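You operate a simulated robot arm through the tools that you are given. There is no shell and no other tool. Be economical: measure what you need, move in short steps, check, and stop when the job is done.

You run a simulated robot arm. Do the job below in one go: nothing can be reset, and whatever is moved stays where it is left.

## Task
Close the stacker down: stop it, zero the counter, lamp off, isolator off.

The check looks at the end state, three seconds after you hand in, the way a careful person would. Anything else that was tipped, shoved, dropped, spilled or broken makes it a failure.

## Robot
A 6-joint arm with a two-finger parallel gripper, fixed in place. Base frame: the origin is at the foot of the arm, x ahead of it, y to its left, z up. Readings come in mm, degrees, newtons and seconds.
With the tool pointing down near the work surface it reaches from about 100 to 740 mm from the base axis. Its first joint turns from -166.0 to 166.0 degrees. Payload 3.91 kg.
Tool frame: the origin (TCP) lies between the finger pads and is the grasp point; the fingertips stand 30 mm ahead of it; z points along the fingers, y is the line along which they close. The gripper opens to 110 mm. The fingers are 20 mm wide and 10 mm thick; the gripper's body (48 by 112 mm) begins 55 mm behind the TCP.
Orientation is told as [roll, pitch, yaw] about the base's x, y, z axes, in that order, counted from this pose: with the fingers straight down and closing along the base's y, the tool's x points along the base's -x, its y along +y and its z along -z.

## Interface
- The arm moves only by the tool send_rows. Its argument "moves" is a list that holds one entry, the list of rows, each a list of 7 numbers: the closure in counts, from 0 (fully open) to 255 (shut), then the shift along the tool's x, y, z in m, then the turn, a rotation vector about the tool's x, y, z in degrees. In form: [[[grip, tx, ty, tz, ax, ay, az], ...]]. A call has 1 to 8 rows; each row shifts and turns the commanded pose from where the row before left it, along the tool's axes as they then stand. Each row takes 0.2 s and may step no farther than 50 mm and 8.6 degrees from the row before; otherwise, or with a gripper value out of range, the whole call is refused. A pose out of reach is approached as far as the arm can. The call stops where the force on the tool passes 60 N (or 10 N more than at its start, if that is more) or the arm is blocked; 0.2 s more then pass. The fingers move at their own pace (about 45 mm/s each) and stop on an object; they squeeze with about 34 N. The grip force told is the motor's: it shows also when the fingers shut on nothing. Time passes only in rows, and 0.2 s behind the last, so rows that do not move let the fingers close. It gives the time, the measured TCP pose, the force on the tool (base axes), the opening and the grip force at its end, in the units of the frame above (readings bear some noise), with the torque about the TCP (base axes, N m) and any sound that the robot's microphone picked up.
- Cameras (640 x 400 px; columns grow to the right, rows downward): "scene" is fixed at [50.8, 648.9, 1687.8]; the picture's right is [-0.69, -0.72, 0.00], its down [-0.40, 0.38, -0.83] and it looks along [0.60, -0.57, -0.56] (base axes); focal length 362 px, centre (320, 200). "wrist" rides on the gripper at [71, 22, -107] in the tool frame; the picture's right is [-0.29, 0.96, 0.00], its down [-0.76, -0.23, -0.61] and it looks along [-0.58, -0.18, 0.79] (tool axes); focal length 243 px, centre (320, 200). There is no depth. A picture from a camera that has moved, and an enlarged one, comes with that camera's place and axes in the base frame and with its lens.
- capture(camera): a new picture of that camera. No time passes.
- slide_trunk(by): slides the trunk up (or, below 0, down) by that many mm; the arm rides with it, the base frame stays. It gives what a move gives, with no picture.
- inspect(camera, box): a new picture of the part [left, top, right, bottom] of that camera's present view, enlarged. No time passes.
- hand_in(): hands the job in; it is judged then, once.

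Go step by step. Nothing tells you positions but the pictures and the camera data: compare them with the known pose of the tool, close in by small moves and look again before you grip or let go. The budget is 120 turns and 68 pictures, counting those below and the enlarged ones. Unless the task says otherwise, let go and move clear before handing in, and close with one line.

The tools are called after "Emit:" by a JSON object that holds its "fn" and its "kwargs". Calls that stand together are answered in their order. send_rows: Moves the arm, as the interface text tells. Its arguments: {"type":"object","properties":{"moves":{"type":"array"}},"required":["moves"]} The other tools are called the same way: slide_trunk (by) slides the trunk up or down; capture (camera) takes a picture; inspect (camera, box) takes an enlarged picture of a part of a camera's view; hand_in () hands the job in.

At the start:

```text
time_s: 0.0
eef_pos: [314.1, 83.9, 1364.1]
orientation: [0.0, 0.1, 0.0]
wrist_force: [0.0, 0.6, -0.4]
moment: [-0.04, 0.01, -0.01]
grip_width: 109.9
gripper_force: 0.1
trunk travel left (down, up): [-537.0, 53.0]
```

scene: 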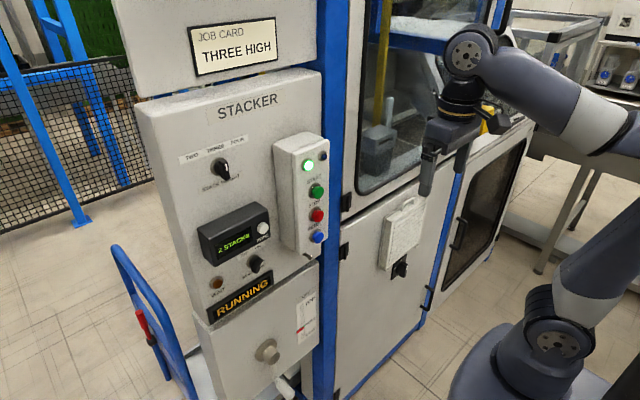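
wrist: 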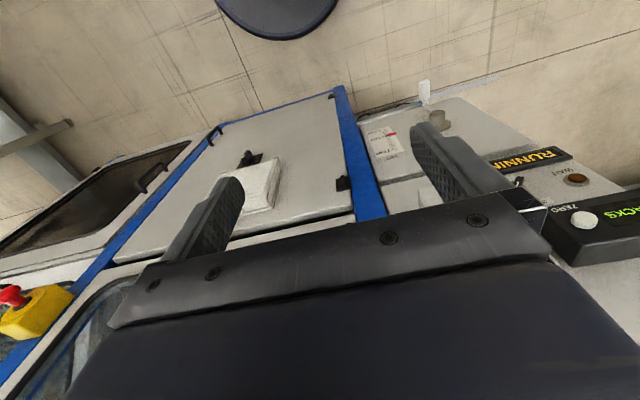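

I see a stacker panel with a selector, counter box with a zero button, a lamp knob, a push-button station, and a lower box with a rotary isolator. I'll enlarge the parts first.

Emit:
{"fn": "inspect", "kwargs": {"camera": "scene", "box": [170, 120, 340, 226]}}

Emit:
{"fn": "inspect", "kwargs": {"camera": "scene", "box": [180, 200, 350, 306]}}

Emit:
{"fn": "inspect", "kwargs": {"camera": "scene", "box": [190, 290, 360, 396]}}

```text
3.76 times, centred on (255, 173) of scene
camera zoom: at [50.8, 648.9, 1687.8], right [-0.69, -0.72, 0.0], down [-0.4, 0.38, -0.83], along [0.6, -0.57, -0.56], focal length 1363 px, centre (565, 302)
```

zoom: 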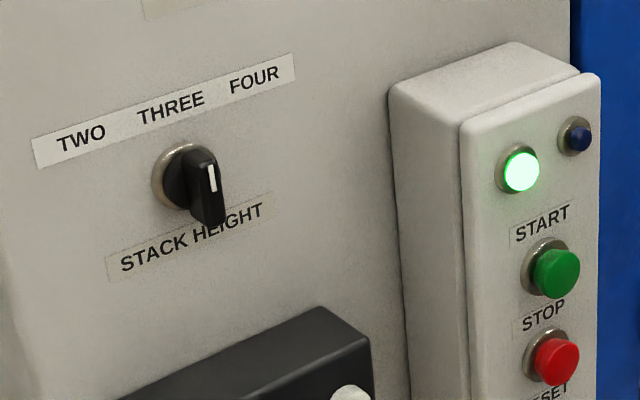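

```text
3.76 times, centred on (265, 253) of scene
camera zoom: at [50.8, 648.9, 1687.8], right [-0.69, -0.72, 0.0], down [-0.4, 0.38, -0.83], along [0.6, -0.57, -0.56], focal length 1363 px, centre (527, 0)
```

zoom: 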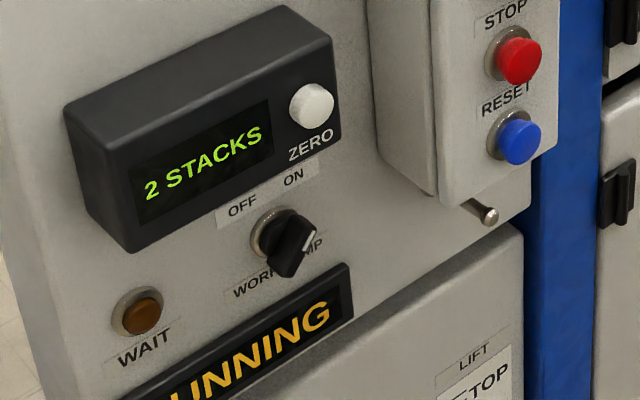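

```text
3.76 times, centred on (275, 343) of scene
camera zoom: at [50.8, 648.9, 1687.8], right [-0.69, -0.72, 0.0], down [-0.4, 0.38, -0.83], along [0.6, -0.57, -0.56], focal length 1363 px, centre (489, -338)
```

zoom: 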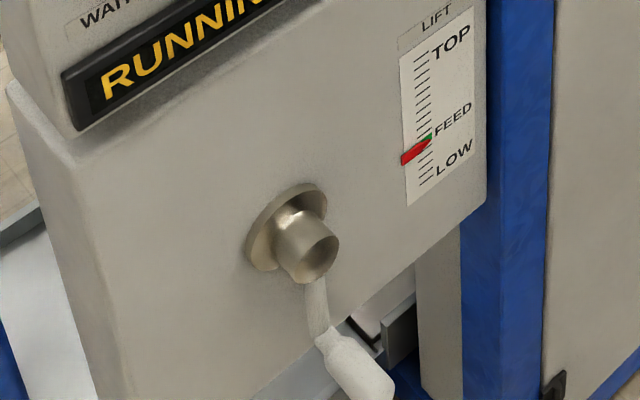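

The isolator isn't obvious yet: candidates are the yellow/red unit seen by the wrist camera and the black item on the cabinet door. I'll enlarge both.

Emit:
{"fn": "inspect", "kwargs": {"camera": "scene", "box": [340, 180, 510, 286]}}

Emit:
{"fn": "inspect", "kwargs": {"camera": "scene", "box": [350, 40, 542, 160]}}

Emit:
{"fn": "inspect", "kwargs": {"camera": "wrist", "box": [0, 240, 160, 340]}}

Emit:
{"fn": "inspect", "kwargs": {"camera": "wrist", "box": [180, 80, 372, 200]}}

```text
3.76 times, centred on (425, 233) of scene
camera zoom: at [50.8, 648.9, 1687.8], right [-0.69, -0.72, 0.0], down [-0.4, 0.38, -0.83], along [0.6, -0.57, -0.56], focal length 1363 px, centre (-75, 76)
```

zoom: 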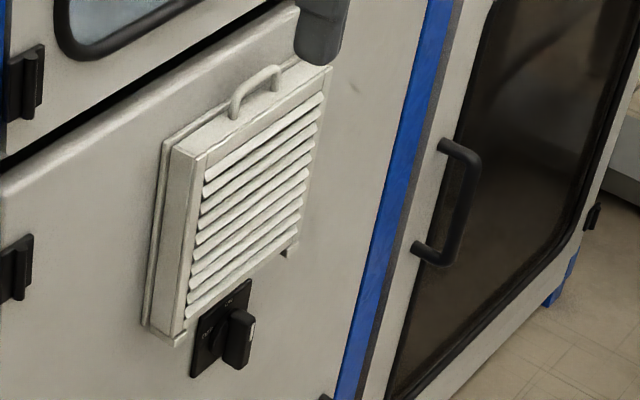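

```text
3.33 times, centred on (446, 100) of scene
camera zoom: at [50.8, 648.9, 1687.8], right [-0.69, -0.72, 0.0], down [-0.4, 0.38, -0.83], along [0.6, -0.57, -0.56], focal length 1207 px, centre (-100, 533)
```

zoom: 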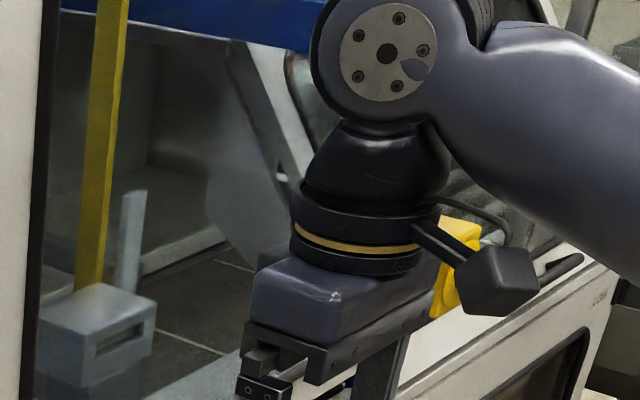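

```text
4.00 times, centred on (80, 290) of wrist
camera zoom: at [243.8, 106.1, 1470.7], right [0.29, 0.96, 0.0], down [0.76, -0.23, 0.61], along [0.58, -0.18, -0.79], focal length 970 px, centre (1280, -160)
```

zoom: 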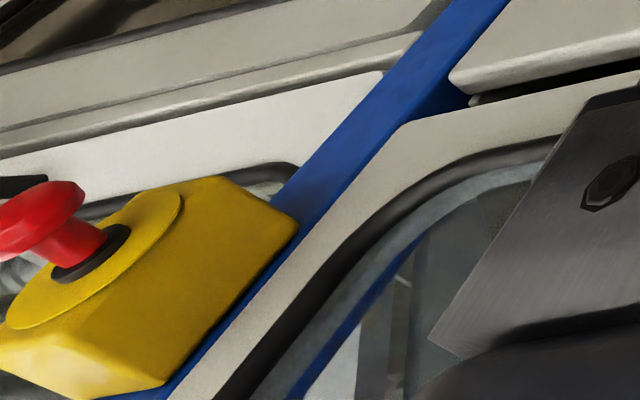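

```text
3.33 times, centred on (276, 140) of wrist
camera zoom: at [243.8, 106.1, 1470.7], right [0.29, 0.96, 0.0], down [0.76, -0.23, 0.61], along [0.58, -0.18, -0.79], focal length 809 px, centre (467, 400)
```

zoom: 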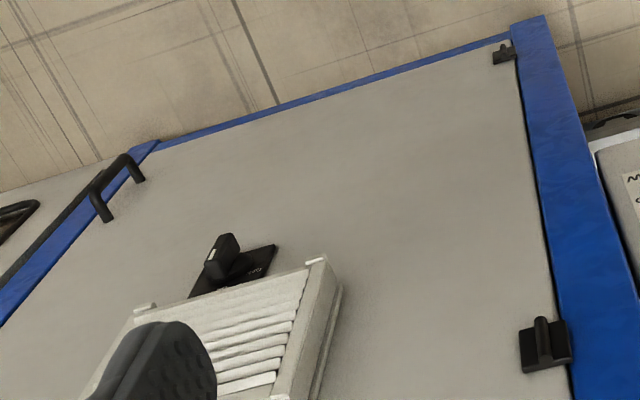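

The isolator is the black rotary handle on the door, near (553, -264, 698); the ZERO button is near (522, 352, 1252). I'll turn the tool to point at the panel (+x) and close the fingers.

Emit:
{"fn": "send_rows", "kwargs": {"moves": [[[255, 0, 0, 0, 0, -8.5, 0], [255, 0, 0, 0, 0, -8.5, 0], [255, 0, 0, 0, 0, -8.5, 0], [255, 0, 0, 0, 0, -8.5, 0], [255, 0, 0, 0, 0, -8.5, 0], [255, 0, 0, 0, 0, -8.5, 0], [255, 0, 0, 0, 0, -8.5, 0], [255, 0, 0, 0, 0, -8.5, 0]]]}}

```text
time_s: 1.8
eef_pos: [314.5, 83.2, 1364.4]
orientation: [0.2, -68.1, -0.1]
wrist_force: [0.0, 0.7, -0.3]
moment: [-0.01, 0.01, 0.01]
grip_width: 0.0
gripper_force: 33.8
trunk travel left (down, up): [-537.0, 53.0]
```

Finishing the turn and moving left toward the panel while staying well back.

Emit:
{"fn": "send_rows", "kwargs": {"moves": [[[255, 0, 0, 0, 0, -8, 0], [255, 0, 0, 0, 0, -8, 0], [255, 0, 0, 0, 0, -5.9, 0], [255, 0.03, 0.04, 0, 0, 0, 0], [255, 0.03, 0.04, 0, 0, 0, 0], [255, 0.03, 0.04, 0, 0, 0, 0], [255, 0.03, 0.04, 0, 0, 0, 0]]]}}

Emit:
{"fn": "capture", "kwargs": {"camera": "wrist"}}

Emit:
{"fn": "capture", "kwargs": {"camera": "scene"}}

```text
time_s: 3.4
eef_pos: [314.1, 240.3, 1244.0]
orientation: [10.4, -89.9, -10.4]
wrist_force: [-0.1, -0.9, 0.8]
moment: [-0.03, -0.03, 0.0]
grip_width: 0.0
gripper_force: 33.8
trunk travel left (down, up): [-537.0, 53.0]
```

```text
58 pictures are left
camera wrist: at [206.8, 262.5, 1172.6], right [0.0, 0.96, 0.29], down [-0.61, -0.23, 0.76], along [0.79, -0.18, 0.58], focal length 243 px, centre (320, 200)
```

wrist: 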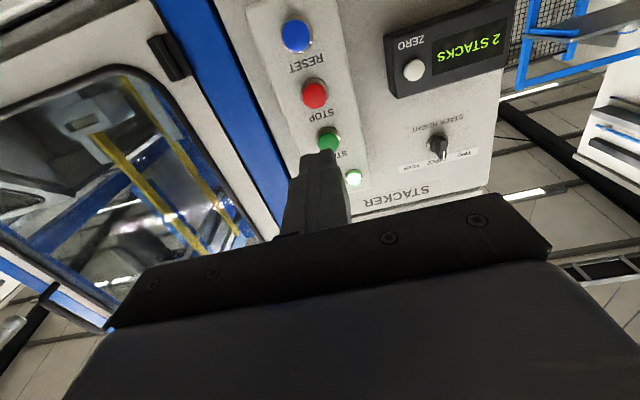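

```text
57 pictures are left
```

scene: 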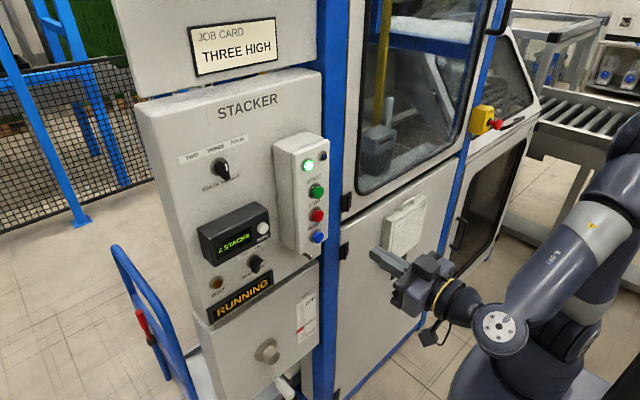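

STOP triangulates to about (494, 234, 1238). I'll move the closed fingertips to about 35 mm short of it and look again.

Emit:
{"fn": "send_rows", "kwargs": {"moves": [[[255, 0.006, -0.006, 0.04, 0, 0, 0], [255, 0, 0, 0.04, 0, 0, 0], [255, 0, 0, 0.035, 0, 0, 0], [255, 0, 0, 0, 0, 0, 0]]]}}

Emit:
{"fn": "capture", "kwargs": {"camera": "wrist"}}

Emit:
{"fn": "inspect", "kwargs": {"camera": "scene", "box": [240, 150, 400, 250]}}

```text
time_s: 4.4
eef_pos: [429.7, 237.5, 1237.7]
orientation: [4.0, -89.9, -4.0]
wrist_force: [0.2, 1.0, -0.1]
moment: [0.01, 0.01, 0.04]
grip_width: 0.0
gripper_force: 33.8
trunk travel left (down, up): [-537.0, 53.0]
```

```text
56 pictures are left
camera wrist: at [322.5, 260.2, 1166.9], right [0.0, 0.96, 0.29], down [-0.61, -0.23, 0.76], along [0.8, -0.18, 0.58], focal length 243 px, centre (320, 200)
```

wrist: 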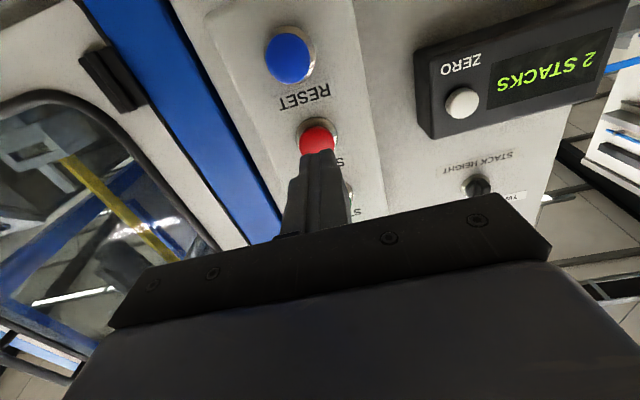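

```text
4.00 times, centred on (320, 200) of scene
camera zoom: at [50.8, 648.9, 1687.8], right [-0.69, -0.72, 0.0], down [-0.4, 0.38, -0.83], along [0.6, -0.57, -0.56], focal length 1448 px, centre (320, 200)
```

zoom: 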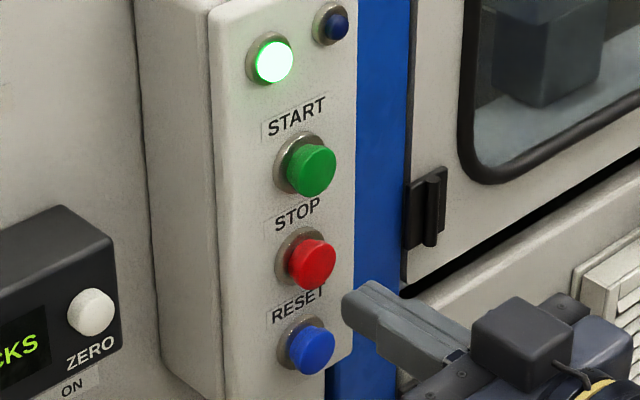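

Fingers line up with STOP. Advancing in small steps and reading the force.

Emit:
{"fn": "send_rows", "kwargs": {"moves": [[[255, 0.001, -0.001, 0.015, 0, 0, 0], [255, 0, 0, 0.01, 0, 0, 0], [255, 0, 0, 0.005, 0, 0, 0], [255, 0, 0, 0.003, 0, 0, 0]]]}}

Emit:
{"fn": "capture", "kwargs": {"camera": "wrist"}}

```text
time_s: 5.4
eef_pos: [461.4, 237.9, 1237.4]
orientation: [-1.2, -89.9, 1.2]
wrist_force: [-6.4, 2.2, 0.0]
moment: [0.01, -0.02, 0.06]
grip_width: 0.0
gripper_force: 33.8
trunk travel left (down, up): [-537.0, 53.0]
heard: click
```

```text
54 pictures are left
camera wrist: at [354.9, 258.8, 1165.5], right [0.0, 0.96, 0.29], down [-0.61, -0.23, 0.76], along [0.79, -0.18, 0.58], focal length 243 px, centre (320, 200)
```

wrist: 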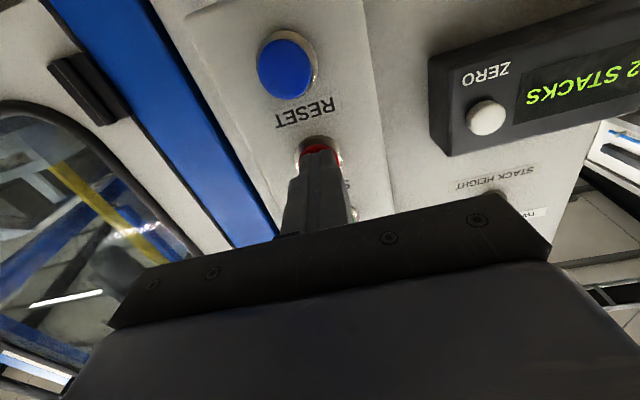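

A click was heard. I'll back off and check whether it stopped.

Emit:
{"fn": "send_rows", "kwargs": {"moves": [[[255, 0, 0, -0.02, 0, 0, 0], [255, 0, 0, -0.04, 0, 0, 0], [255, 0, 0, 0, 0, 0, 0]]]}}

Emit:
{"fn": "inspect", "kwargs": {"camera": "scene", "box": [180, 130, 404, 270]}}

Emit:
{"fn": "inspect", "kwargs": {"camera": "scene", "box": [180, 200, 350, 306]}}

Emit:
{"fn": "capture", "kwargs": {"camera": "wrist"}}

```text
time_s: 6.2
eef_pos: [401.3, 238.0, 1238.9]
orientation: [3.7, -89.8, -3.9]
wrist_force: [-0.3, 0.0, 0.3]
moment: [0.01, -0.01, -0.04]
grip_width: 0.0
gripper_force: 33.6
trunk travel left (down, up): [-537.0, 53.0]
```

```text
2.86 times, centred on (292, 200) of scene
camera zoom: at [50.8, 648.9, 1687.8], right [-0.69, -0.72, 0.0], down [-0.4, 0.38, -0.83], along [0.6, -0.57, -0.56], focal length 1034 px, centre (400, 200)
```

zoom: 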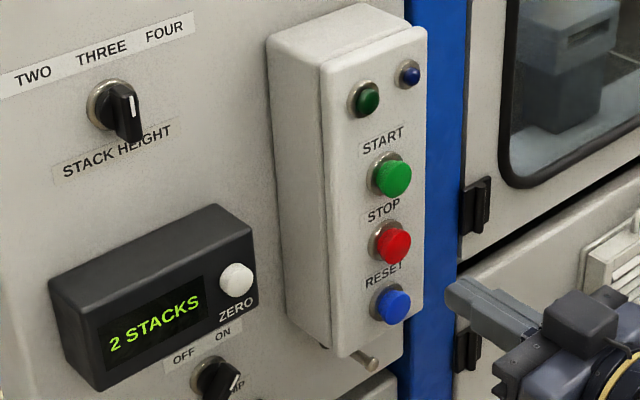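

```text
3.76 times, centred on (265, 253) of scene
camera zoom: at [50.8, 648.9, 1687.8], right [-0.69, -0.72, 0.0], down [-0.4, 0.38, -0.83], along [0.6, -0.57, -0.56], focal length 1363 px, centre (527, 0)
```

zoom: 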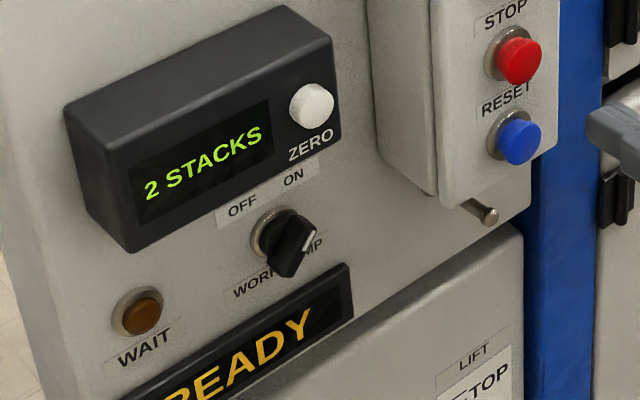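

```text
51 pictures are left
camera wrist: at [294.4, 259.6, 1166.4], right [0.0, 0.96, 0.29], down [-0.61, -0.23, 0.76], along [0.79, -0.18, 0.58], focal length 243 px, centre (320, 200)
```

wrist: 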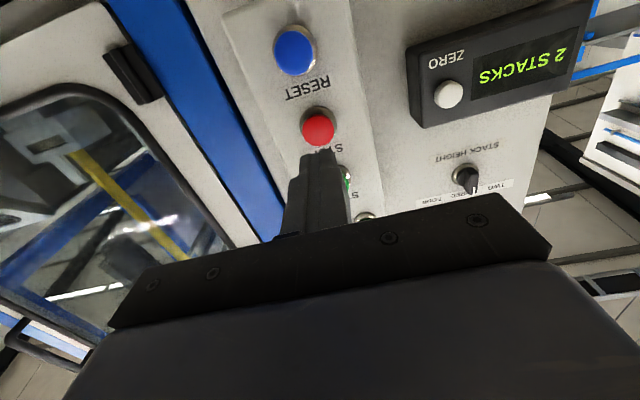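

It reads READY: stopped. Next is the ZERO button at about (523, 352, 1254); moving in front of it.

Emit:
{"fn": "send_rows", "kwargs": {"moves": [[[255, -0.005, 0.038, 0, 0, 0, 0], [255, -0.005, 0.038, 0, 0, 0, 0], [255, -0.005, 0.038, 0, 0, 0, 0], [255, 0, 0, 0.03, 0, 0, 0], [255, 0, 0, 0.025, 0, 0, 0], [255, 0, 0, 0, 0, 0, 0]]]}}

Emit:
{"fn": "capture", "kwargs": {"camera": "wrist"}}

Emit:
{"fn": "inspect", "kwargs": {"camera": "scene", "box": [180, 180, 340, 280]}}

```text
time_s: 7.6
eef_pos: [457.1, 351.9, 1251.9]
orientation: [-9.2, -89.9, 9.2]
wrist_force: [0.1, -0.3, 0.8]
moment: [0.01, -0.01, -0.02]
grip_width: 0.0
gripper_force: 34.0
trunk travel left (down, up): [-537.0, 53.0]
```

```text
50 pictures are left
camera wrist: at [351.0, 374.8, 1181.6], right [0.0, 0.96, 0.29], down [-0.61, -0.23, 0.76], along [0.79, -0.18, 0.58], focal length 243 px, centre (320, 200)
```

wrist: 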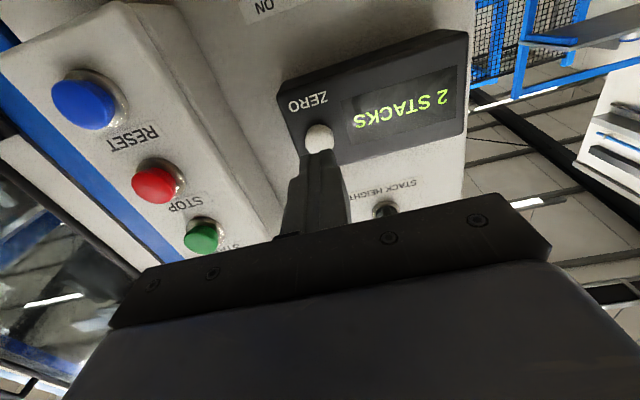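

```text
4.00 times, centred on (260, 230) of scene
camera zoom: at [50.8, 648.9, 1687.8], right [-0.69, -0.72, 0.0], down [-0.4, 0.38, -0.83], along [0.6, -0.57, -0.56], focal length 1448 px, centre (560, 80)
```

zoom: 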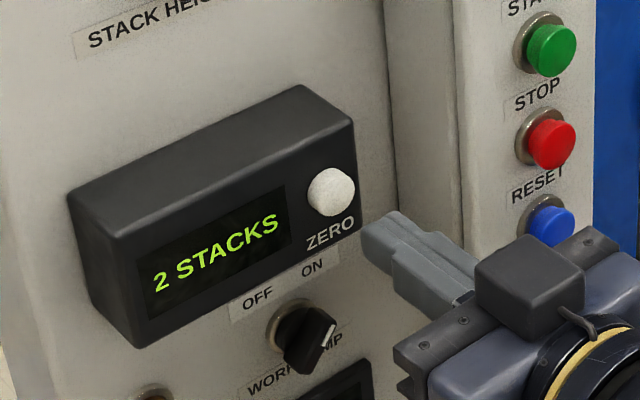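

Aligned with ZERO; pressing in.

Emit:
{"fn": "send_rows", "kwargs": {"moves": [[[255, 0, 0, 0.018, 0, 0, 0], [255, 0, 0, 0.012, 0, 0, 0], [255, 0, 0, 0.005, 0, 0, 0], [255, 0, 0, 0.003, 0, 0, 0], [255, 0, 0, 0, 0, 0, 0]]]}}

Emit:
{"fn": "inspect", "kwargs": {"camera": "scene", "box": [180, 180, 340, 280]}}

```text
time_s: 8.8
eef_pos: [493.2, 351.6, 1252.8]
orientation: [120.5, -90.0, -120.3]
wrist_force: [-12.5, 1.8, 3.7]
moment: [-0.01, -0.1, 0.05]
grip_width: 0.0
gripper_force: 34.1
trunk travel left (down, up): [-537.0, 53.0]
heard: click
```

```text
4.00 times, centred on (260, 230) of scene
camera zoom: at [50.8, 648.9, 1687.8], right [-0.69, -0.72, 0.0], down [-0.4, 0.38, -0.83], along [0.6, -0.57, -0.56], focal length 1448 px, centre (560, 80)
```

zoom: 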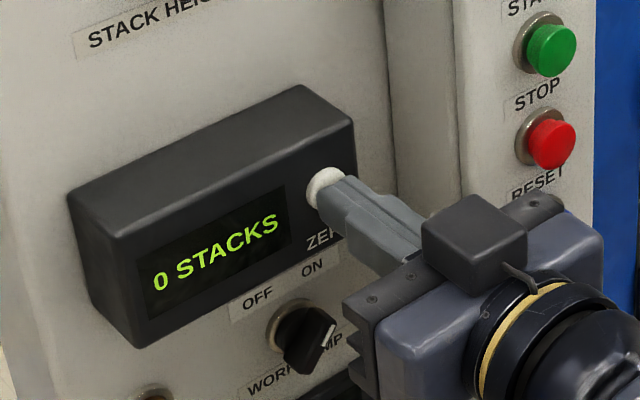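

Counter reads 0. Backing off and dropping down to the work lamp knob for a closer look.

Emit:
{"fn": "send_rows", "kwargs": {"moves": [[[255, 0, 0, -0.03, 0, 0, 0], [255, 0, 0, -0.045, 0, 0, 0], [255, 0.035, 0, 0, 0, 0, 0], [255, 0.035, 0, 0, 0, 0, 0], [255, 0.035, 0.005, 0, 0, 0, 0], [150, 0, 0, 0, 0, 0, 0]]]}}

Emit:
{"fn": "capture", "kwargs": {"camera": "wrist"}}

Emit:
{"fn": "inspect", "kwargs": {"camera": "scene", "box": [180, 220, 340, 320]}}

```text
time_s: 10.2
eef_pos: [420.1, 355.3, 1147.4]
orientation: [-14.9, -89.9, 14.9]
wrist_force: [-0.8, -0.1, -0.2]
moment: [0.01, -0.02, -0.01]
grip_width: 32.4
gripper_force: 0.1
trunk travel left (down, up): [-537.0, 53.0]
```

```text
47 pictures are left
camera wrist: at [313.8, 376.1, 1075.3], right [0.0, 0.96, 0.29], down [-0.61, -0.23, 0.76], along [0.79, -0.18, 0.58], focal length 243 px, centre (320, 200)
```

wrist: 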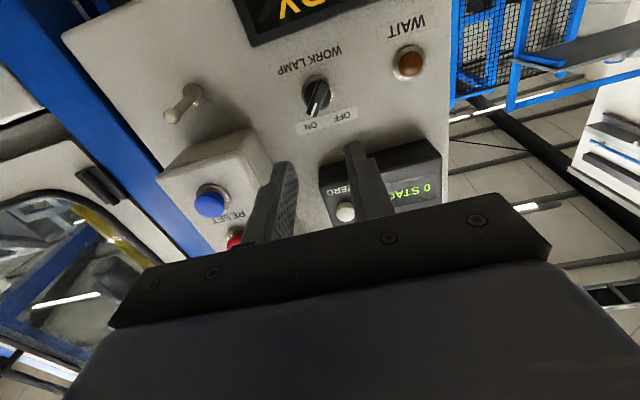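

```text
4.00 times, centred on (260, 270) of scene
camera zoom: at [50.8, 648.9, 1687.8], right [-0.69, -0.72, 0.0], down [-0.4, 0.38, -0.83], along [0.6, -0.57, -0.56], focal length 1448 px, centre (560, -80)
```

zoom: 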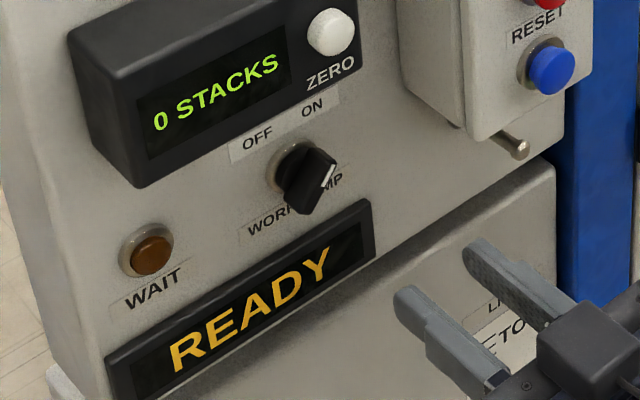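

Enlarging the knob in the wrist view to get its exact centre and angle.

Emit:
{"fn": "inspect", "kwargs": {"camera": "wrist", "box": [272, 60, 368, 120]}}

Emit:
{"fn": "inspect", "kwargs": {"camera": "scene", "box": [225, 240, 289, 280]}}

```text
6.67 times, centred on (320, 90) of wrist
camera zoom: at [313.8, 376.1, 1075.3], right [0.0, 0.96, 0.29], down [-0.61, -0.23, 0.76], along [0.79, -0.18, 0.58], focal length 1618 px, centre (320, 933)
```

zoom: 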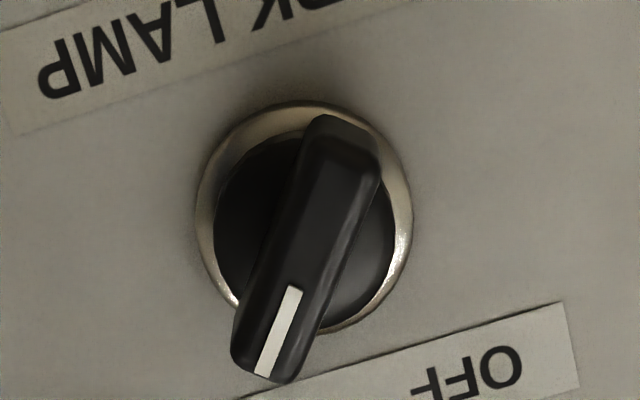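

```text
10.00 times, centred on (257, 260) of scene
camera zoom: at [50.8, 648.9, 1687.8], right [-0.69, -0.72, 0.0], down [-0.4, 0.38, -0.83], along [0.6, -0.57, -0.56], focal length 3621 px, centre (950, -400)
```

zoom: 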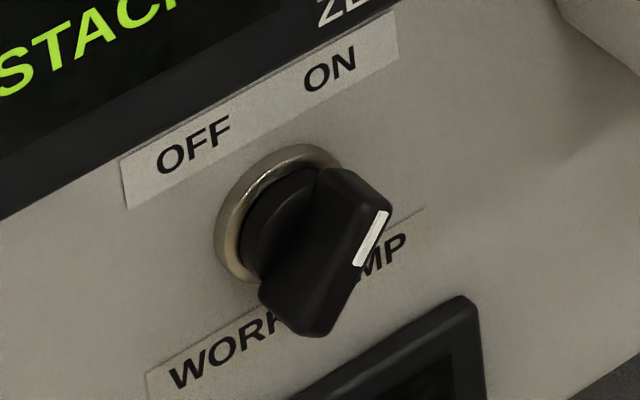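

The lamp knob front is at about (548, 355.5, 1135), with the bar tilted about 37° to the right (ON). I'll align the open fingers with it and roll the tool by 37°.

Emit:
{"fn": "send_rows", "kwargs": {"moves": [[[150, 0.0125, 0.0005, 0.02, 0, 0, 0], [150, 0, 0, 0.02, 0, 0, 7.4], [150, 0, 0, 0.02, 0, 0, 7.4], [150, 0, 0, 0.01, 0, 0, 7.4], [150, 0, 0, 0, 0, 0, 7.4], [150, 0, 0, 0, 0, 0, 7.4], [150, 0, 0, 0, 0, 0, 0]]]}}

Emit:
{"fn": "capture", "kwargs": {"camera": "wrist"}}

Emit:
{"fn": "inspect", "kwargs": {"camera": "scene", "box": [200, 220, 328, 300]}}

```text
time_s: 11.8
eef_pos: [494.2, 370.7, 1152.5]
orientation: [89.2, -53.3, -89.7]
wrist_force: [-0.2, 0.0, -0.8]
moment: [-0.02, 0.0, 0.01]
grip_width: 45.2
gripper_force: 0.0
out of reach, approached as far as the arm can: row 6
trunk travel left (down, up): [-537.0, 53.0]
```

```text
43 pictures are left
camera wrist: at [387.4, 431.5, 1109.0], right [0.01, 0.59, 0.8], down [-0.61, -0.64, 0.48], along [0.79, -0.49, 0.36], focal length 243 px, centre (320, 200)
```

wrist: 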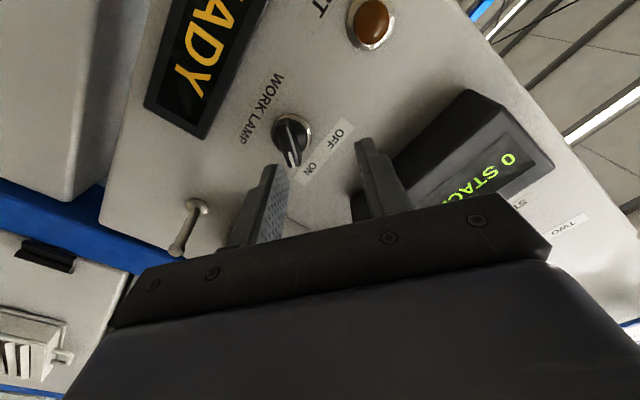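

```text
5.00 times, centred on (264, 260) of scene
camera zoom: at [50.8, 648.9, 1687.8], right [-0.69, -0.72, 0.0], down [-0.4, 0.38, -0.83], along [0.6, -0.57, -0.56], focal length 1810 px, centre (600, -100)
```

zoom: 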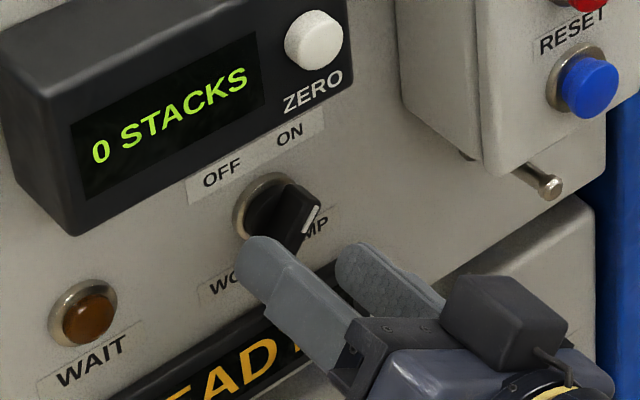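

Row 6 was flagged out of reach and the position is about 20 mm off. I'll wait a moment to see if it settles.

Emit:
{"fn": "send_rows", "kwargs": {"moves": [[[150, 0, 0, 0, 0, 0, 0], [150, 0, 0, 0, 0, 0, 0]]]}}

```text
time_s: 12.4
eef_pos: [493.7, 370.5, 1153.5]
orientation: [89.2, -53.4, -89.7]
wrist_force: [-0.6, -0.5, -0.4]
moment: [-0.03, -0.01, 0.01]
grip_width: 45.2
gripper_force: 0.0
trunk travel left (down, up): [-537.0, 53.0]
```

The command was replaced by a nearby reachable pose. I'll correct the offset directly.

Emit:
{"fn": "send_rows", "kwargs": {"moves": [[[150, 0.002, -0.008, 0, 0, 0, 0], [150, 0.002, -0.008, 0, 0, 0, 0], [150, 0.0018, -0.0071, 0, 0, 0, 0], [150, 0, 0, 0, 0, 0, 0]]]}}

```text
time_s: 13.4
eef_pos: [496.3, 372.0, 1153.7]
orientation: [89.4, -53.3, -89.8]
wrist_force: [0.3, -1.0, -1.0]
moment: [0.02, 0.02, 0.01]
grip_width: 45.1
gripper_force: 0.0
out of reach, approached as far as the arm can: row 1, 2, 3
trunk travel left (down, up): [-537.0, 53.0]
```

Joint limit near this roll. I'll roll back to about +20° (closing will align the bar anyway) and correct position.

Emit:
{"fn": "send_rows", "kwargs": {"moves": [[[150, 0, 0, -0.006, 0, 0, -8.5], [150, 0, 0, 0, 0, 0, -8.5], [150, 0, 0, 0, 0, 0, 0]]]}}

```text
time_s: 14.2
eef_pos: [488.6, 370.3, 1153.8]
orientation: [89.7, -70.1, -89.7]
wrist_force: [-0.1, 0.0, 0.3]
moment: [-0.03, 0.03, 0.0]
grip_width: 45.5
gripper_force: 0.1
trunk travel left (down, up): [-537.0, 53.0]
```

Emit:
{"fn": "send_rows", "kwargs": {"moves": [[[150, 0.006, -0.01, 0, 0, 0, 0], [150, 0.0063, -0.0104, 0, 0, 0, 0], [150, 0, 0, 0, 0, 0, 0]]]}}

Emit:
{"fn": "capture", "kwargs": {"camera": "wrist"}}

Emit:
{"fn": "capture", "kwargs": {"camera": "scene"}}

```text
time_s: 15.0
eef_pos: [488.9, 355.5, 1135.7]
orientation: [89.6, -70.1, -89.7]
wrist_force: [0.6, 0.6, -1.1]
moment: [0.01, -0.02, 0.0]
grip_width: 45.3
gripper_force: 0.0
trunk travel left (down, up): [-537.0, 53.0]
```

```text
41 pictures are left
camera wrist: at [382.8, 402.0, 1076.2], right [0.0, 0.8, 0.6], down [-0.61, -0.48, 0.64], along [0.79, -0.37, 0.48], focal length 243 px, centre (320, 200)
```

wrist: 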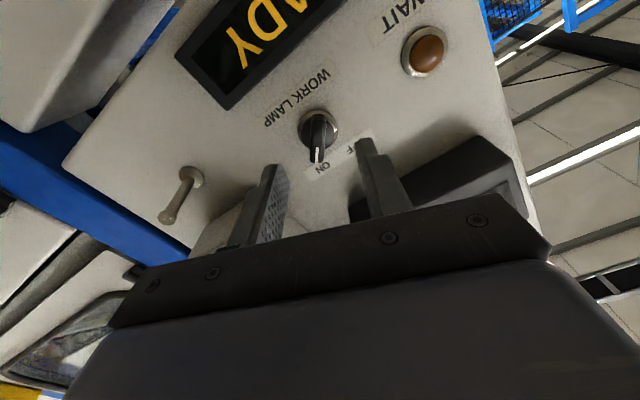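

```text
40 pictures are left
```

scene: 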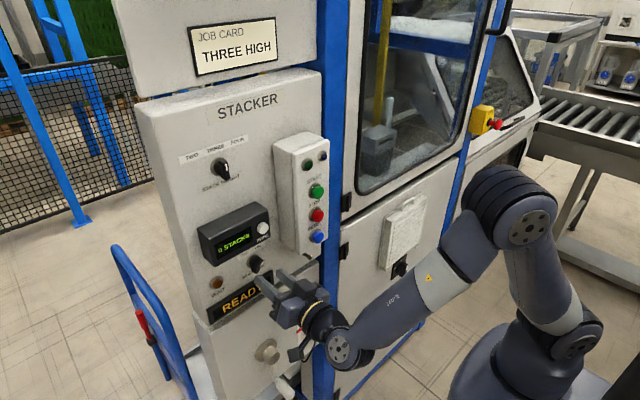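

Emit:
{"fn": "inspect", "kwargs": {"camera": "wrist", "box": [240, 90, 400, 190]}}

```text
4.00 times, centred on (320, 140) of wrist
camera zoom: at [382.8, 402.0, 1076.2], right [0.0, 0.8, 0.6], down [-0.61, -0.48, 0.64], along [0.79, -0.37, 0.48], focal length 970 px, centre (320, 440)
```

zoom: 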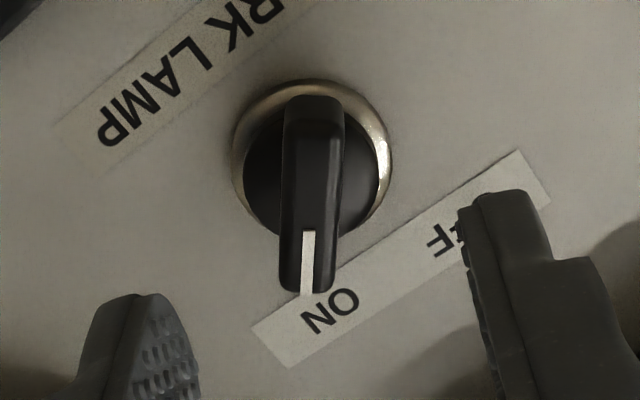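

Knob axis confirmed at about (355.5, 1134), with the fingers straddling it. Advancing 41 mm and closing.

Emit:
{"fn": "send_rows", "kwargs": {"moves": [[[150, 0.001, 0, 0.015, 0, 0, 0], [150, 0, 0, 0.015, 0, 0, 0], [150, 0, 0, 0.01, 0, 0, 0], [150, 0, 0, 0, 0, 0, 0]]]}}

Emit:
{"fn": "capture", "kwargs": {"camera": "wrist"}}

Emit:
{"fn": "inspect", "kwargs": {"camera": "scene", "box": [200, 220, 328, 300]}}

```text
time_s: 16.0
eef_pos: [528.2, 356.8, 1135.4]
orientation: [89.6, -70.0, -89.7]
wrist_force: [0.7, -0.1, -0.3]
moment: [0.01, -0.01, 0.01]
grip_width: 45.5
gripper_force: 0.1
trunk travel left (down, up): [-537.0, 53.0]
```

```text
38 pictures are left
camera wrist: at [422.1, 401.4, 1076.1], right [0.0, 0.8, 0.6], down [-0.61, -0.48, 0.64], along [0.79, -0.36, 0.48], focal length 243 px, centre (320, 200)
```

wrist: 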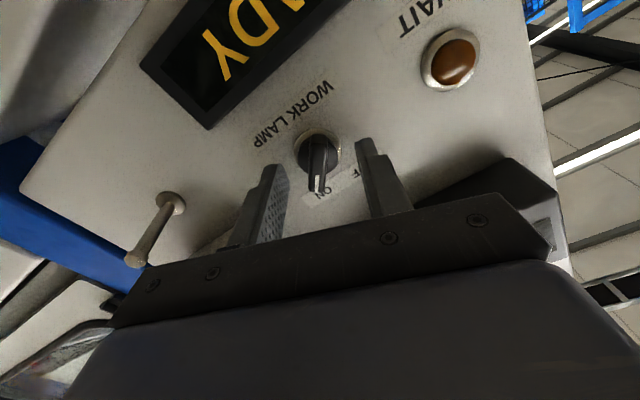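

```text
5.00 times, centred on (264, 260) of scene
camera zoom: at [50.8, 648.9, 1687.8], right [-0.69, -0.72, 0.0], down [-0.4, 0.38, -0.83], along [0.6, -0.57, -0.56], focal length 1810 px, centre (600, -100)
```

zoom: 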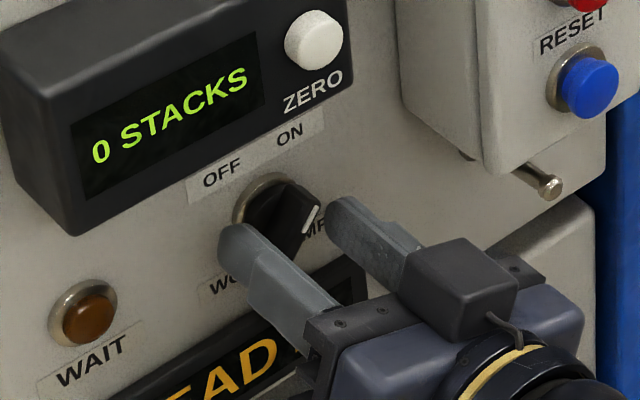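

Emit:
{"fn": "send_rows", "kwargs": {"moves": [[[150, 0, -0.001, 0.004, 0, 0, 0], [220, 0, 0, 0, 0, 0, 0], [255, 0, 0, 0, 0, 0, 0], [255, 0, 0, 0, 0, 0, 0], [255, 0, 0, 0, 0, 0, 0]]]}}

Emit:
{"fn": "inspect", "kwargs": {"camera": "wrist", "box": [240, 90, 400, 190]}}

```text
time_s: 17.2
eef_pos: [532.2, 355.7, 1135.1]
orientation: [89.7, -70.0, -89.8]
wrist_force: [0.8, -1.9, -1.6]
moment: [0.05, -0.33, -0.07]
grip_width: 10.9
gripper_force: 44.9
trunk travel left (down, up): [-537.0, 53.0]
```

```text
4.00 times, centred on (320, 140) of wrist
camera zoom: at [426.4, 400.1, 1075.8], right [0.0, 0.8, 0.6], down [-0.61, -0.48, 0.64], along [0.79, -0.37, 0.48], focal length 970 px, centre (320, 440)
```

zoom: 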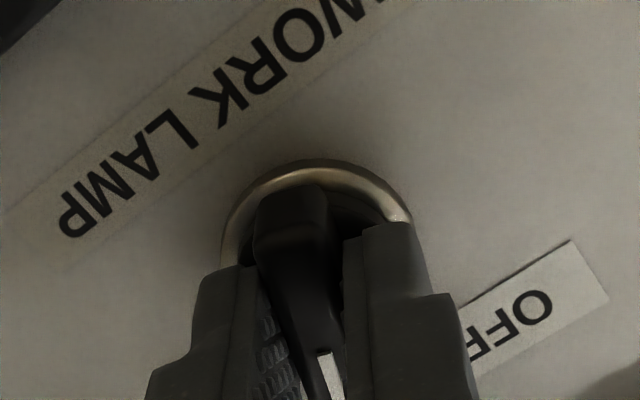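

The bar is gripped (10.9 mm wide). Turning it toward OFF in steps.

Emit:
{"fn": "send_rows", "kwargs": {"moves": [[[255, 0, 0, 0, 0, 0, -6], [255, 0, 0, 0, 0, 0, -6], [255, 0, 0, 0, 0, 0, -6], [255, 0, 0, 0, 0, 0, -6], [255, 0, 0, 0, 0, 0, -6], [255, 0, 0, 0, 0, 0, -6], [255, 0, 0, 0, 0, 0, -6]]]}}

```text
time_s: 18.8
eef_pos: [532.4, 355.5, 1135.3]
orientation: [-89.7, -67.9, 89.8]
wrist_force: [-0.9, -5.0, -2.9]
moment: [-0.02, -0.52, 0.02]
grip_width: 11.0
gripper_force: 45.2
trunk travel left (down, up): [-537.0, 53.0]
```

Emit:
{"fn": "send_rows", "kwargs": {"moves": [[[255, 0, 0, 0, 0, 0, -5], [255, 0, 0, 0, 0, 0, -5], [255, 0, 0, 0, 0, 0, -4], [255, 0, 0, 0, 0, 0, 0]]]}}

Emit:
{"fn": "inspect", "kwargs": {"camera": "scene", "box": [200, 220, 328, 300]}}

Emit:
{"fn": "capture", "kwargs": {"camera": "wrist"}}

```text
time_s: 19.8
eef_pos: [533.0, 353.8, 1135.6]
orientation: [-89.8, -54.0, 89.9]
wrist_force: [2.2, -2.6, 1.7]
moment: [0.0, 1.05, -0.91]
grip_width: 10.6
gripper_force: 44.7
trunk travel left (down, up): [-537.0, 53.0]
```

```text
5.00 times, centred on (264, 260) of scene
camera zoom: at [50.8, 648.9, 1687.8], right [-0.69, -0.72, 0.0], down [-0.4, 0.38, -0.83], along [0.6, -0.57, -0.56], focal length 1810 px, centre (600, -100)
```

zoom: 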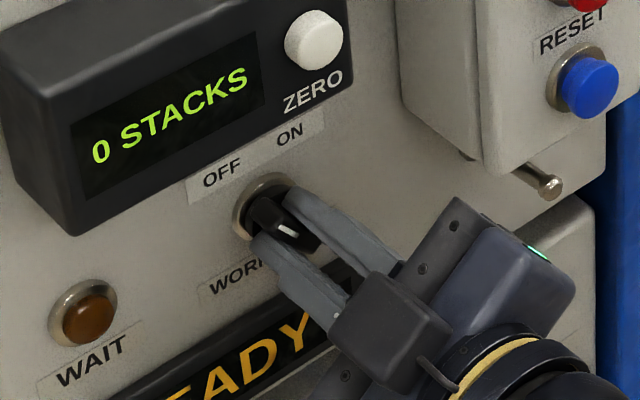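

```text
34 pictures are left
camera wrist: at [426.4, 331.3, 1065.0], right [0.0, 0.94, -0.33], down [-0.61, 0.26, 0.75], along [0.8, 0.2, 0.57], focal length 243 px, centre (320, 200)
```

wrist: 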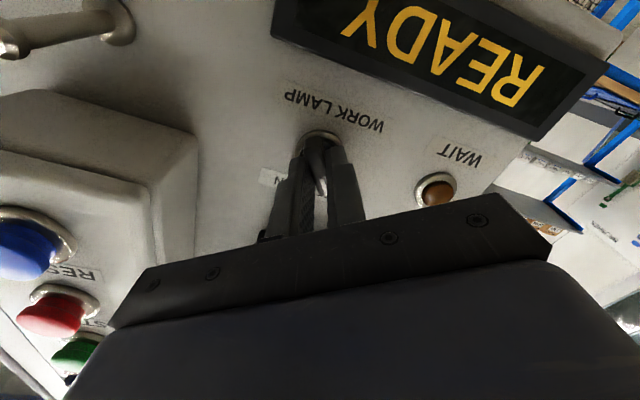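

It now points to OFF. Releasing, backing straight out and checking.

Emit:
{"fn": "send_rows", "kwargs": {"moves": [[[200, 0, 0, 0, 0, 0, 0], [170, 0, 0, 0, 0, 0, 0], [160, 0, 0, 0, 0, 0, 0], [160, 0, 0, -0.02, 0, 0, 0], [160, 0, 0, -0.04, 0, 0, 0], [160, 0, 0, -0.04, 0, 0, 0]]]}}

Emit:
{"fn": "inspect", "kwargs": {"camera": "scene", "box": [200, 220, 328, 300]}}

Emit:
{"fn": "capture", "kwargs": {"camera": "scene"}}

```text
time_s: 21.2
eef_pos: [432.9, 356.3, 1136.1]
orientation: [-89.9, -54.0, 89.8]
wrist_force: [-0.4, -0.9, 0.0]
moment: [0.0, 0.0, -0.01]
grip_width: 41.1
gripper_force: 0.1
trunk travel left (down, up): [-537.0, 53.0]
```

```text
5.00 times, centred on (264, 260) of scene
camera zoom: at [50.8, 648.9, 1687.8], right [-0.69, -0.72, 0.0], down [-0.4, 0.38, -0.83], along [0.6, -0.57, -0.56], focal length 1810 px, centre (600, -100)
```

zoom: 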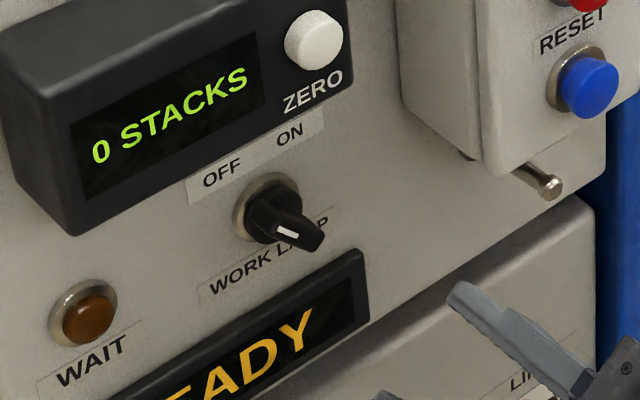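

```text
32 pictures are left
```

scene: 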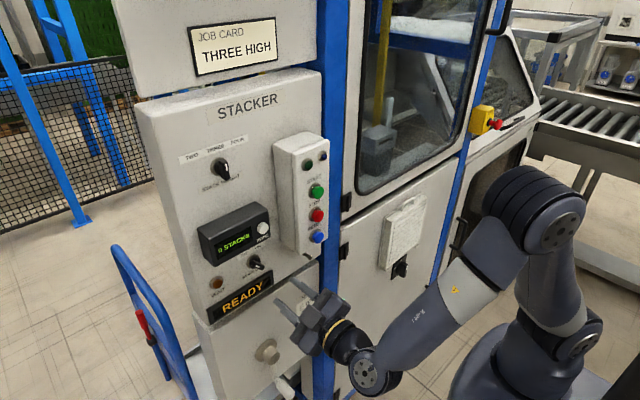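

The lamp switch is OFF and the counter is still 0. Now retracting, levelling the roll, and swinging across toward the door with the isolator.

Emit:
{"fn": "send_rows", "kwargs": {"moves": [[[160, 0, 0, -0.03, 0, 0, 8], [160, 0, 0, -0.03, 0, 0, 8], [160, 0, 0, 0, 0, 0, 8], [160, 0, 0, 0, 0, 0, 8], [160, 0, 0, 0, 0, 0, 4], [160, 0, -0.04, 0, 0, 0, 0], [160, 0, -0.04, 0, 0, 0, 0], [160, 0, -0.04, 0, 0, 0, 0]]]}}

Emit:
{"fn": "send_rows", "kwargs": {"moves": [[[160, 0, -0.045, 0, 0, 0, 0], [160, 0, -0.045, 0, 0, 0, 0], [160, 0, -0.045, 0, 0, 0, 0], [160, 0, -0.045, 0, 0, 0, 0], [160, 0, -0.045, 0, 0, 0, 0], [160, 0, -0.045, 0, 0, 0, 0]]]}}

Emit:
{"fn": "capture", "kwargs": {"camera": "scene"}}

```text
time_s: 23.0
eef_pos: [372.5, 233.8, 1138.4]
orientation: [29.7, -89.9, -29.8]
wrist_force: [0.0, 0.0, 0.0]
moment: [0.0, -0.04, -0.03]
grip_width: 40.9
gripper_force: 0.0
trunk travel left (down, up): [-537.0, 53.0]
```

```text
time_s: 24.6
eef_pos: [394.5, 31.4, 1192.6]
orientation: [165.1, -83.2, -165.1]
wrist_force: [-0.4, -0.1, -0.6]
moment: [-0.01, -0.01, -0.01]
grip_width: 41.4
gripper_force: 0.0
out of reach, approached as far as the arm can: row 5, 6
trunk travel left (down, up): [-537.0, 53.0]
stopped in row 6: the arm was blocked; the commanded pose is now the measured one
```

```text
31 pictures are left
```

scene: 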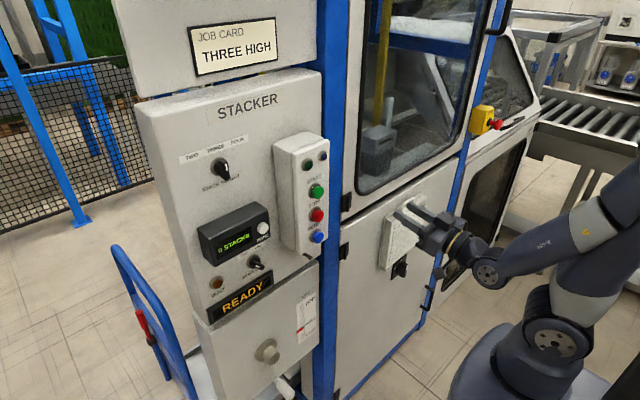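

The arm was blocked by its own folding limit close to the base (no contact force). I'll go higher relative to the shoulder, correct the 6.5° pitch error, and then cross over; the trunk will supply the descent.

Emit:
{"fn": "send_rows", "kwargs": {"moves": [[[160, -0.04, 0, 0, 0, 0, 0], [160, -0.04, 0, 0, 0, 0, 0], [160, -0.04, 0, 0, 0, 6.5, 0], [160, -0.02, 0, 0, 0, 0, 0], [160, 0, 0, 0, 0, 0, 0]]]}}

```text
time_s: 25.8
eef_pos: [380.2, 28.2, 1328.3]
orientation: [70.3, -88.3, -70.5]
wrist_force: [-0.3, -0.1, 0.5]
moment: [0.03, -0.04, 0.0]
grip_width: 41.1
gripper_force: 0.1
trunk travel left (down, up): [-537.0, 53.0]
```

Emit:
{"fn": "send_rows", "kwargs": {"moves": [[[160, 0, -0.045, 0, 0, 0, 0], [160, 0, -0.045, 0, 0, 0, 0], [160, 0, -0.045, 0, 0, 0, 0], [160, 0, -0.045, 0, 0, 0, 0], [160, 0, -0.045, 0, 0, 0, 0], [160, 0, -0.045, 0, 0, 0, 0], [160, 0, -0.022, 0, 0, 0, 0]]]}}

Emit:
{"fn": "capture", "kwargs": {"camera": "scene"}}

```text
time_s: 27.4
eef_pos: [383.8, 0.8, 1310.7]
orientation: [70.6, -88.2, -71.6]
wrist_force: [0.2, -0.3, -0.2]
moment: [0.0, 0.0, 0.0]
grip_width: 41.1
gripper_force: 0.0
out of reach, approached as far as the arm can: row 1, 2, 3, 4, 5, 6, 7
trunk travel left (down, up): [-537.0, 53.0]
```

```text
30 pictures are left
```

scene: 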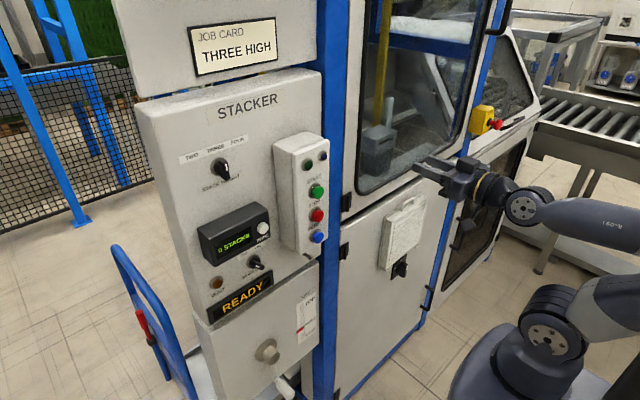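

Still limited near y≈0. I'll test whether extending forward lets it cross.

Emit:
{"fn": "send_rows", "kwargs": {"moves": [[[160, -0.02, 0, 0.03, 0, 0, 0], [160, -0.02, 0, 0.03, 0, 0, 0], [160, 0, -0.03, 0, 0, 0, 0], [160, 0, -0.03, 0, 0, 0, 0], [160, 0, -0.03, 0, 0, 0, 0]]]}}

```text
time_s: 28.6
eef_pos: [444.7, -32.7, 1319.7]
orientation: [21.6, -80.0, -26.1]
wrist_force: [-0.3, -0.1, 0.6]
moment: [-0.01, 0.0, 0.0]
grip_width: 41.0
gripper_force: 0.0
out of reach, approached as far as the arm can: row 1, 3, 4, 5
trunk travel left (down, up): [-537.0, 53.0]
```

Joint limits are biting in this posture. I'll return to the tool-down posture (as at the start), cross over in that posture, and then pitch forward again on the other side.

Emit:
{"fn": "send_rows", "kwargs": {"moves": [[[160, -0.02, 0, -0.02, 0, 8, 0], [160, -0.02, 0, -0.02, 0, 8, 0], [160, 0, 0, 0, 0, 8, 0], [160, 0, 0, 0, 0, 8, 0], [160, 0, 0, 0, 0, 8, 0], [160, 0, 0, 0, 0, 8, 0], [160, 0, 0, 0, 0, 8, 0], [160, 0, 0, 0, 0, 8, 0]]]}}

```text
time_s: 30.4
eef_pos: [401.0, -60.0, 1387.5]
orientation: [12.9, -16.6, -8.5]
wrist_force: [-1.1, -1.2, 0.3]
moment: [0.02, 0.0, 0.04]
grip_width: 41.2
gripper_force: 0.0
out of reach, approached as far as the arm can: row 1, 4, 5, 6, 7, 8
trunk travel left (down, up): [-537.0, 53.0]
```

Emit:
{"fn": "capture", "kwargs": {"camera": "scene"}}

```text
29 pictures are left
```

scene: 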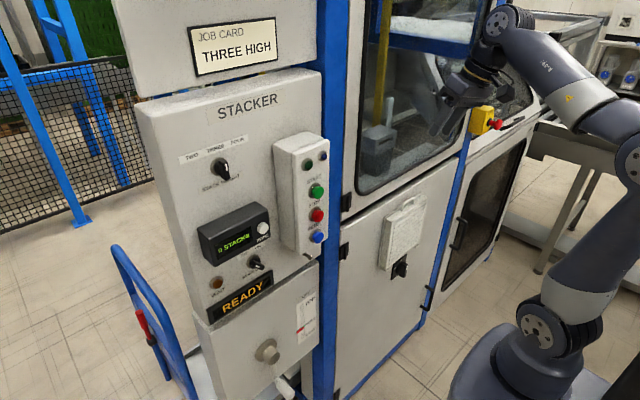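

Probing which motions are free: first finish levelling to tool-down.

Emit:
{"fn": "send_rows", "kwargs": {"moves": [[[160, 0, 0, 0, 0, 8.3, 0], [160, 0, 0, 0, 0, 8.3, 0], [160, 0, 0, 0, -6.4, 0, 0], [160, 0, 0, 0, -6.4, 0, 0], [160, 0, 0, 0, 0, 0, 0]]]}}

```text
time_s: 31.6
eef_pos: [400.4, -62.4, 1377.6]
orientation: [26.9, -4.1, -5.6]
wrist_force: [0.6, 0.5, -0.4]
moment: [-0.01, 0.01, 0.0]
grip_width: 41.1
gripper_force: 0.0
out of reach, approached as far as the arm can: row 1, 2, 4
trunk travel left (down, up): [-537.0, 53.0]
```

Emit:
{"fn": "send_rows", "kwargs": {"moves": [[[160, 0, 0, 0, 8, 0, 0], [160, 0, 0, 0, 8, 0, 0], [160, 0, 0, 0, 8, 0, 0], [160, 0, 0, 0, 3, 4, 0], [160, 0, 0, 0, 0, 0, 0]]]}}

```text
time_s: 32.8
eef_pos: [399.7, -63.3, 1375.4]
orientation: [14.4, -2.2, -5.1]
wrist_force: [-0.2, 0.8, 0.8]
moment: [0.02, 0.0, -0.02]
grip_width: 40.8
gripper_force: 0.0
out of reach, approached as far as the arm can: row 2, 3, 4
trunk travel left (down, up): [-537.0, 53.0]
```

Emit:
{"fn": "send_rows", "kwargs": {"moves": [[[160, 0, 0, 0, 0, 0, -8], [160, 0, 0, 0, 0, 0, -8], [160, 0, 0, 0, 5, 0, 0], [160, 0, 0, 0, 5, 0, 0]]]}}

```text
time_s: 33.8
eef_pos: [401.4, -63.6, 1377.0]
orientation: [13.2, -6.3, 10.5]
wrist_force: [-0.3, 0.4, -0.3]
moment: [0.0, 0.01, 0.01]
grip_width: 40.8
gripper_force: 0.1
out of reach, approached as far as the arm can: row 3, 4
trunk travel left (down, up): [-537.0, 53.0]
```

Probing sideways motion in this posture.

Emit:
{"fn": "send_rows", "kwargs": {"moves": [[[160, 0, -0.04, 0, 0, 0, 0], [160, 0, -0.04, 0, 0, 0, 0], [160, 0, -0.04, 0, 0, 0, 0]]]}}

Emit:
{"fn": "capture", "kwargs": {"camera": "scene"}}

```text
time_s: 34.6
eef_pos: [427.6, -178.9, 1345.1]
orientation: [13.7, -6.8, 10.3]
wrist_force: [0.1, -0.1, -0.5]
moment: [-0.01, -0.01, 0.02]
grip_width: 41.3
gripper_force: 0.0
out of reach, approached as far as the arm can: row 3
trunk travel left (down, up): [-537.0, 53.0]
```

```text
28 pictures are left
```

scene: 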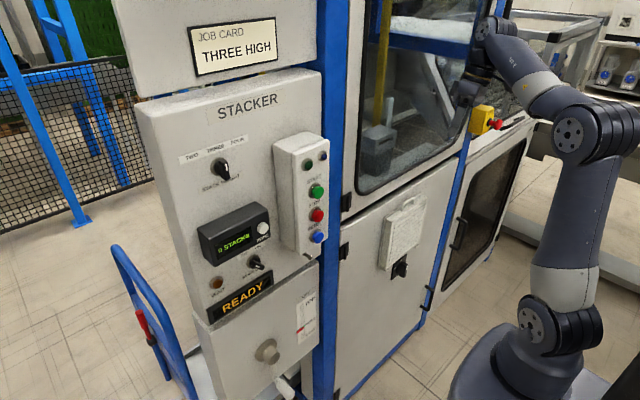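

It did move to y = -179. Continuing right a bit and levelling the small tilt errors.

Emit:
{"fn": "send_rows", "kwargs": {"moves": [[[160, 0, -0.04, 0, 0, 0, 0], [160, 0, -0.03, 0, 0, 0, 5], [160, 0, 0, 0, 0, 0, 5], [160, 0, 0, 0, 4, 0, 0], [160, 0, 0, 0, 4, 0, 0], [160, 0, 0, 0, 5, 0, 0]]]}}

```text
time_s: 36.0
eef_pos: [440.2, -236.3, 1324.1]
orientation: [15.0, -4.7, 0.4]
wrist_force: [-0.1, 0.3, -0.3]
moment: [0.02, 0.04, -0.01]
grip_width: 41.1
gripper_force: 0.1
out of reach, approached as far as the arm can: row 1, 2, 4, 5, 6
trunk travel left (down, up): [-537.0, 53.0]
```

I'll try simply pitching the tool forward from here.

Emit:
{"fn": "send_rows", "kwargs": {"moves": [[[160, 0, 0, 0, 0, -8.5, 0], [160, 0, 0, 0, 0, -8.5, 0], [160, 0, 0, 0, 0, -8.5, 0], [160, 0, 0, 0, 0, -8.5, 0], [160, 0, 0, 0, 0, -8.5, 0], [160, 0, 0, 0, 0, -8.5, 0], [160, 0, 0, 0, 0, -8.5, 0], [160, 0, 0, 0, 0, -8.5, 0]]]}}

Emit:
{"fn": "capture", "kwargs": {"camera": "scene"}}

```text
time_s: 37.8
eef_pos: [440.9, -239.6, 1321.6]
orientation: [42.4, -67.5, -38.5]
wrist_force: [-0.2, -0.8, 0.1]
moment: [0.0, 0.03, -0.02]
grip_width: 41.1
gripper_force: 0.1
trunk travel left (down, up): [-537.0, 53.0]
```

```text
27 pictures are left
```

scene: 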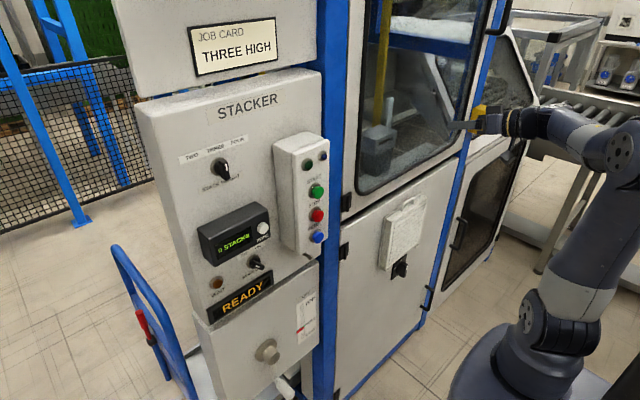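

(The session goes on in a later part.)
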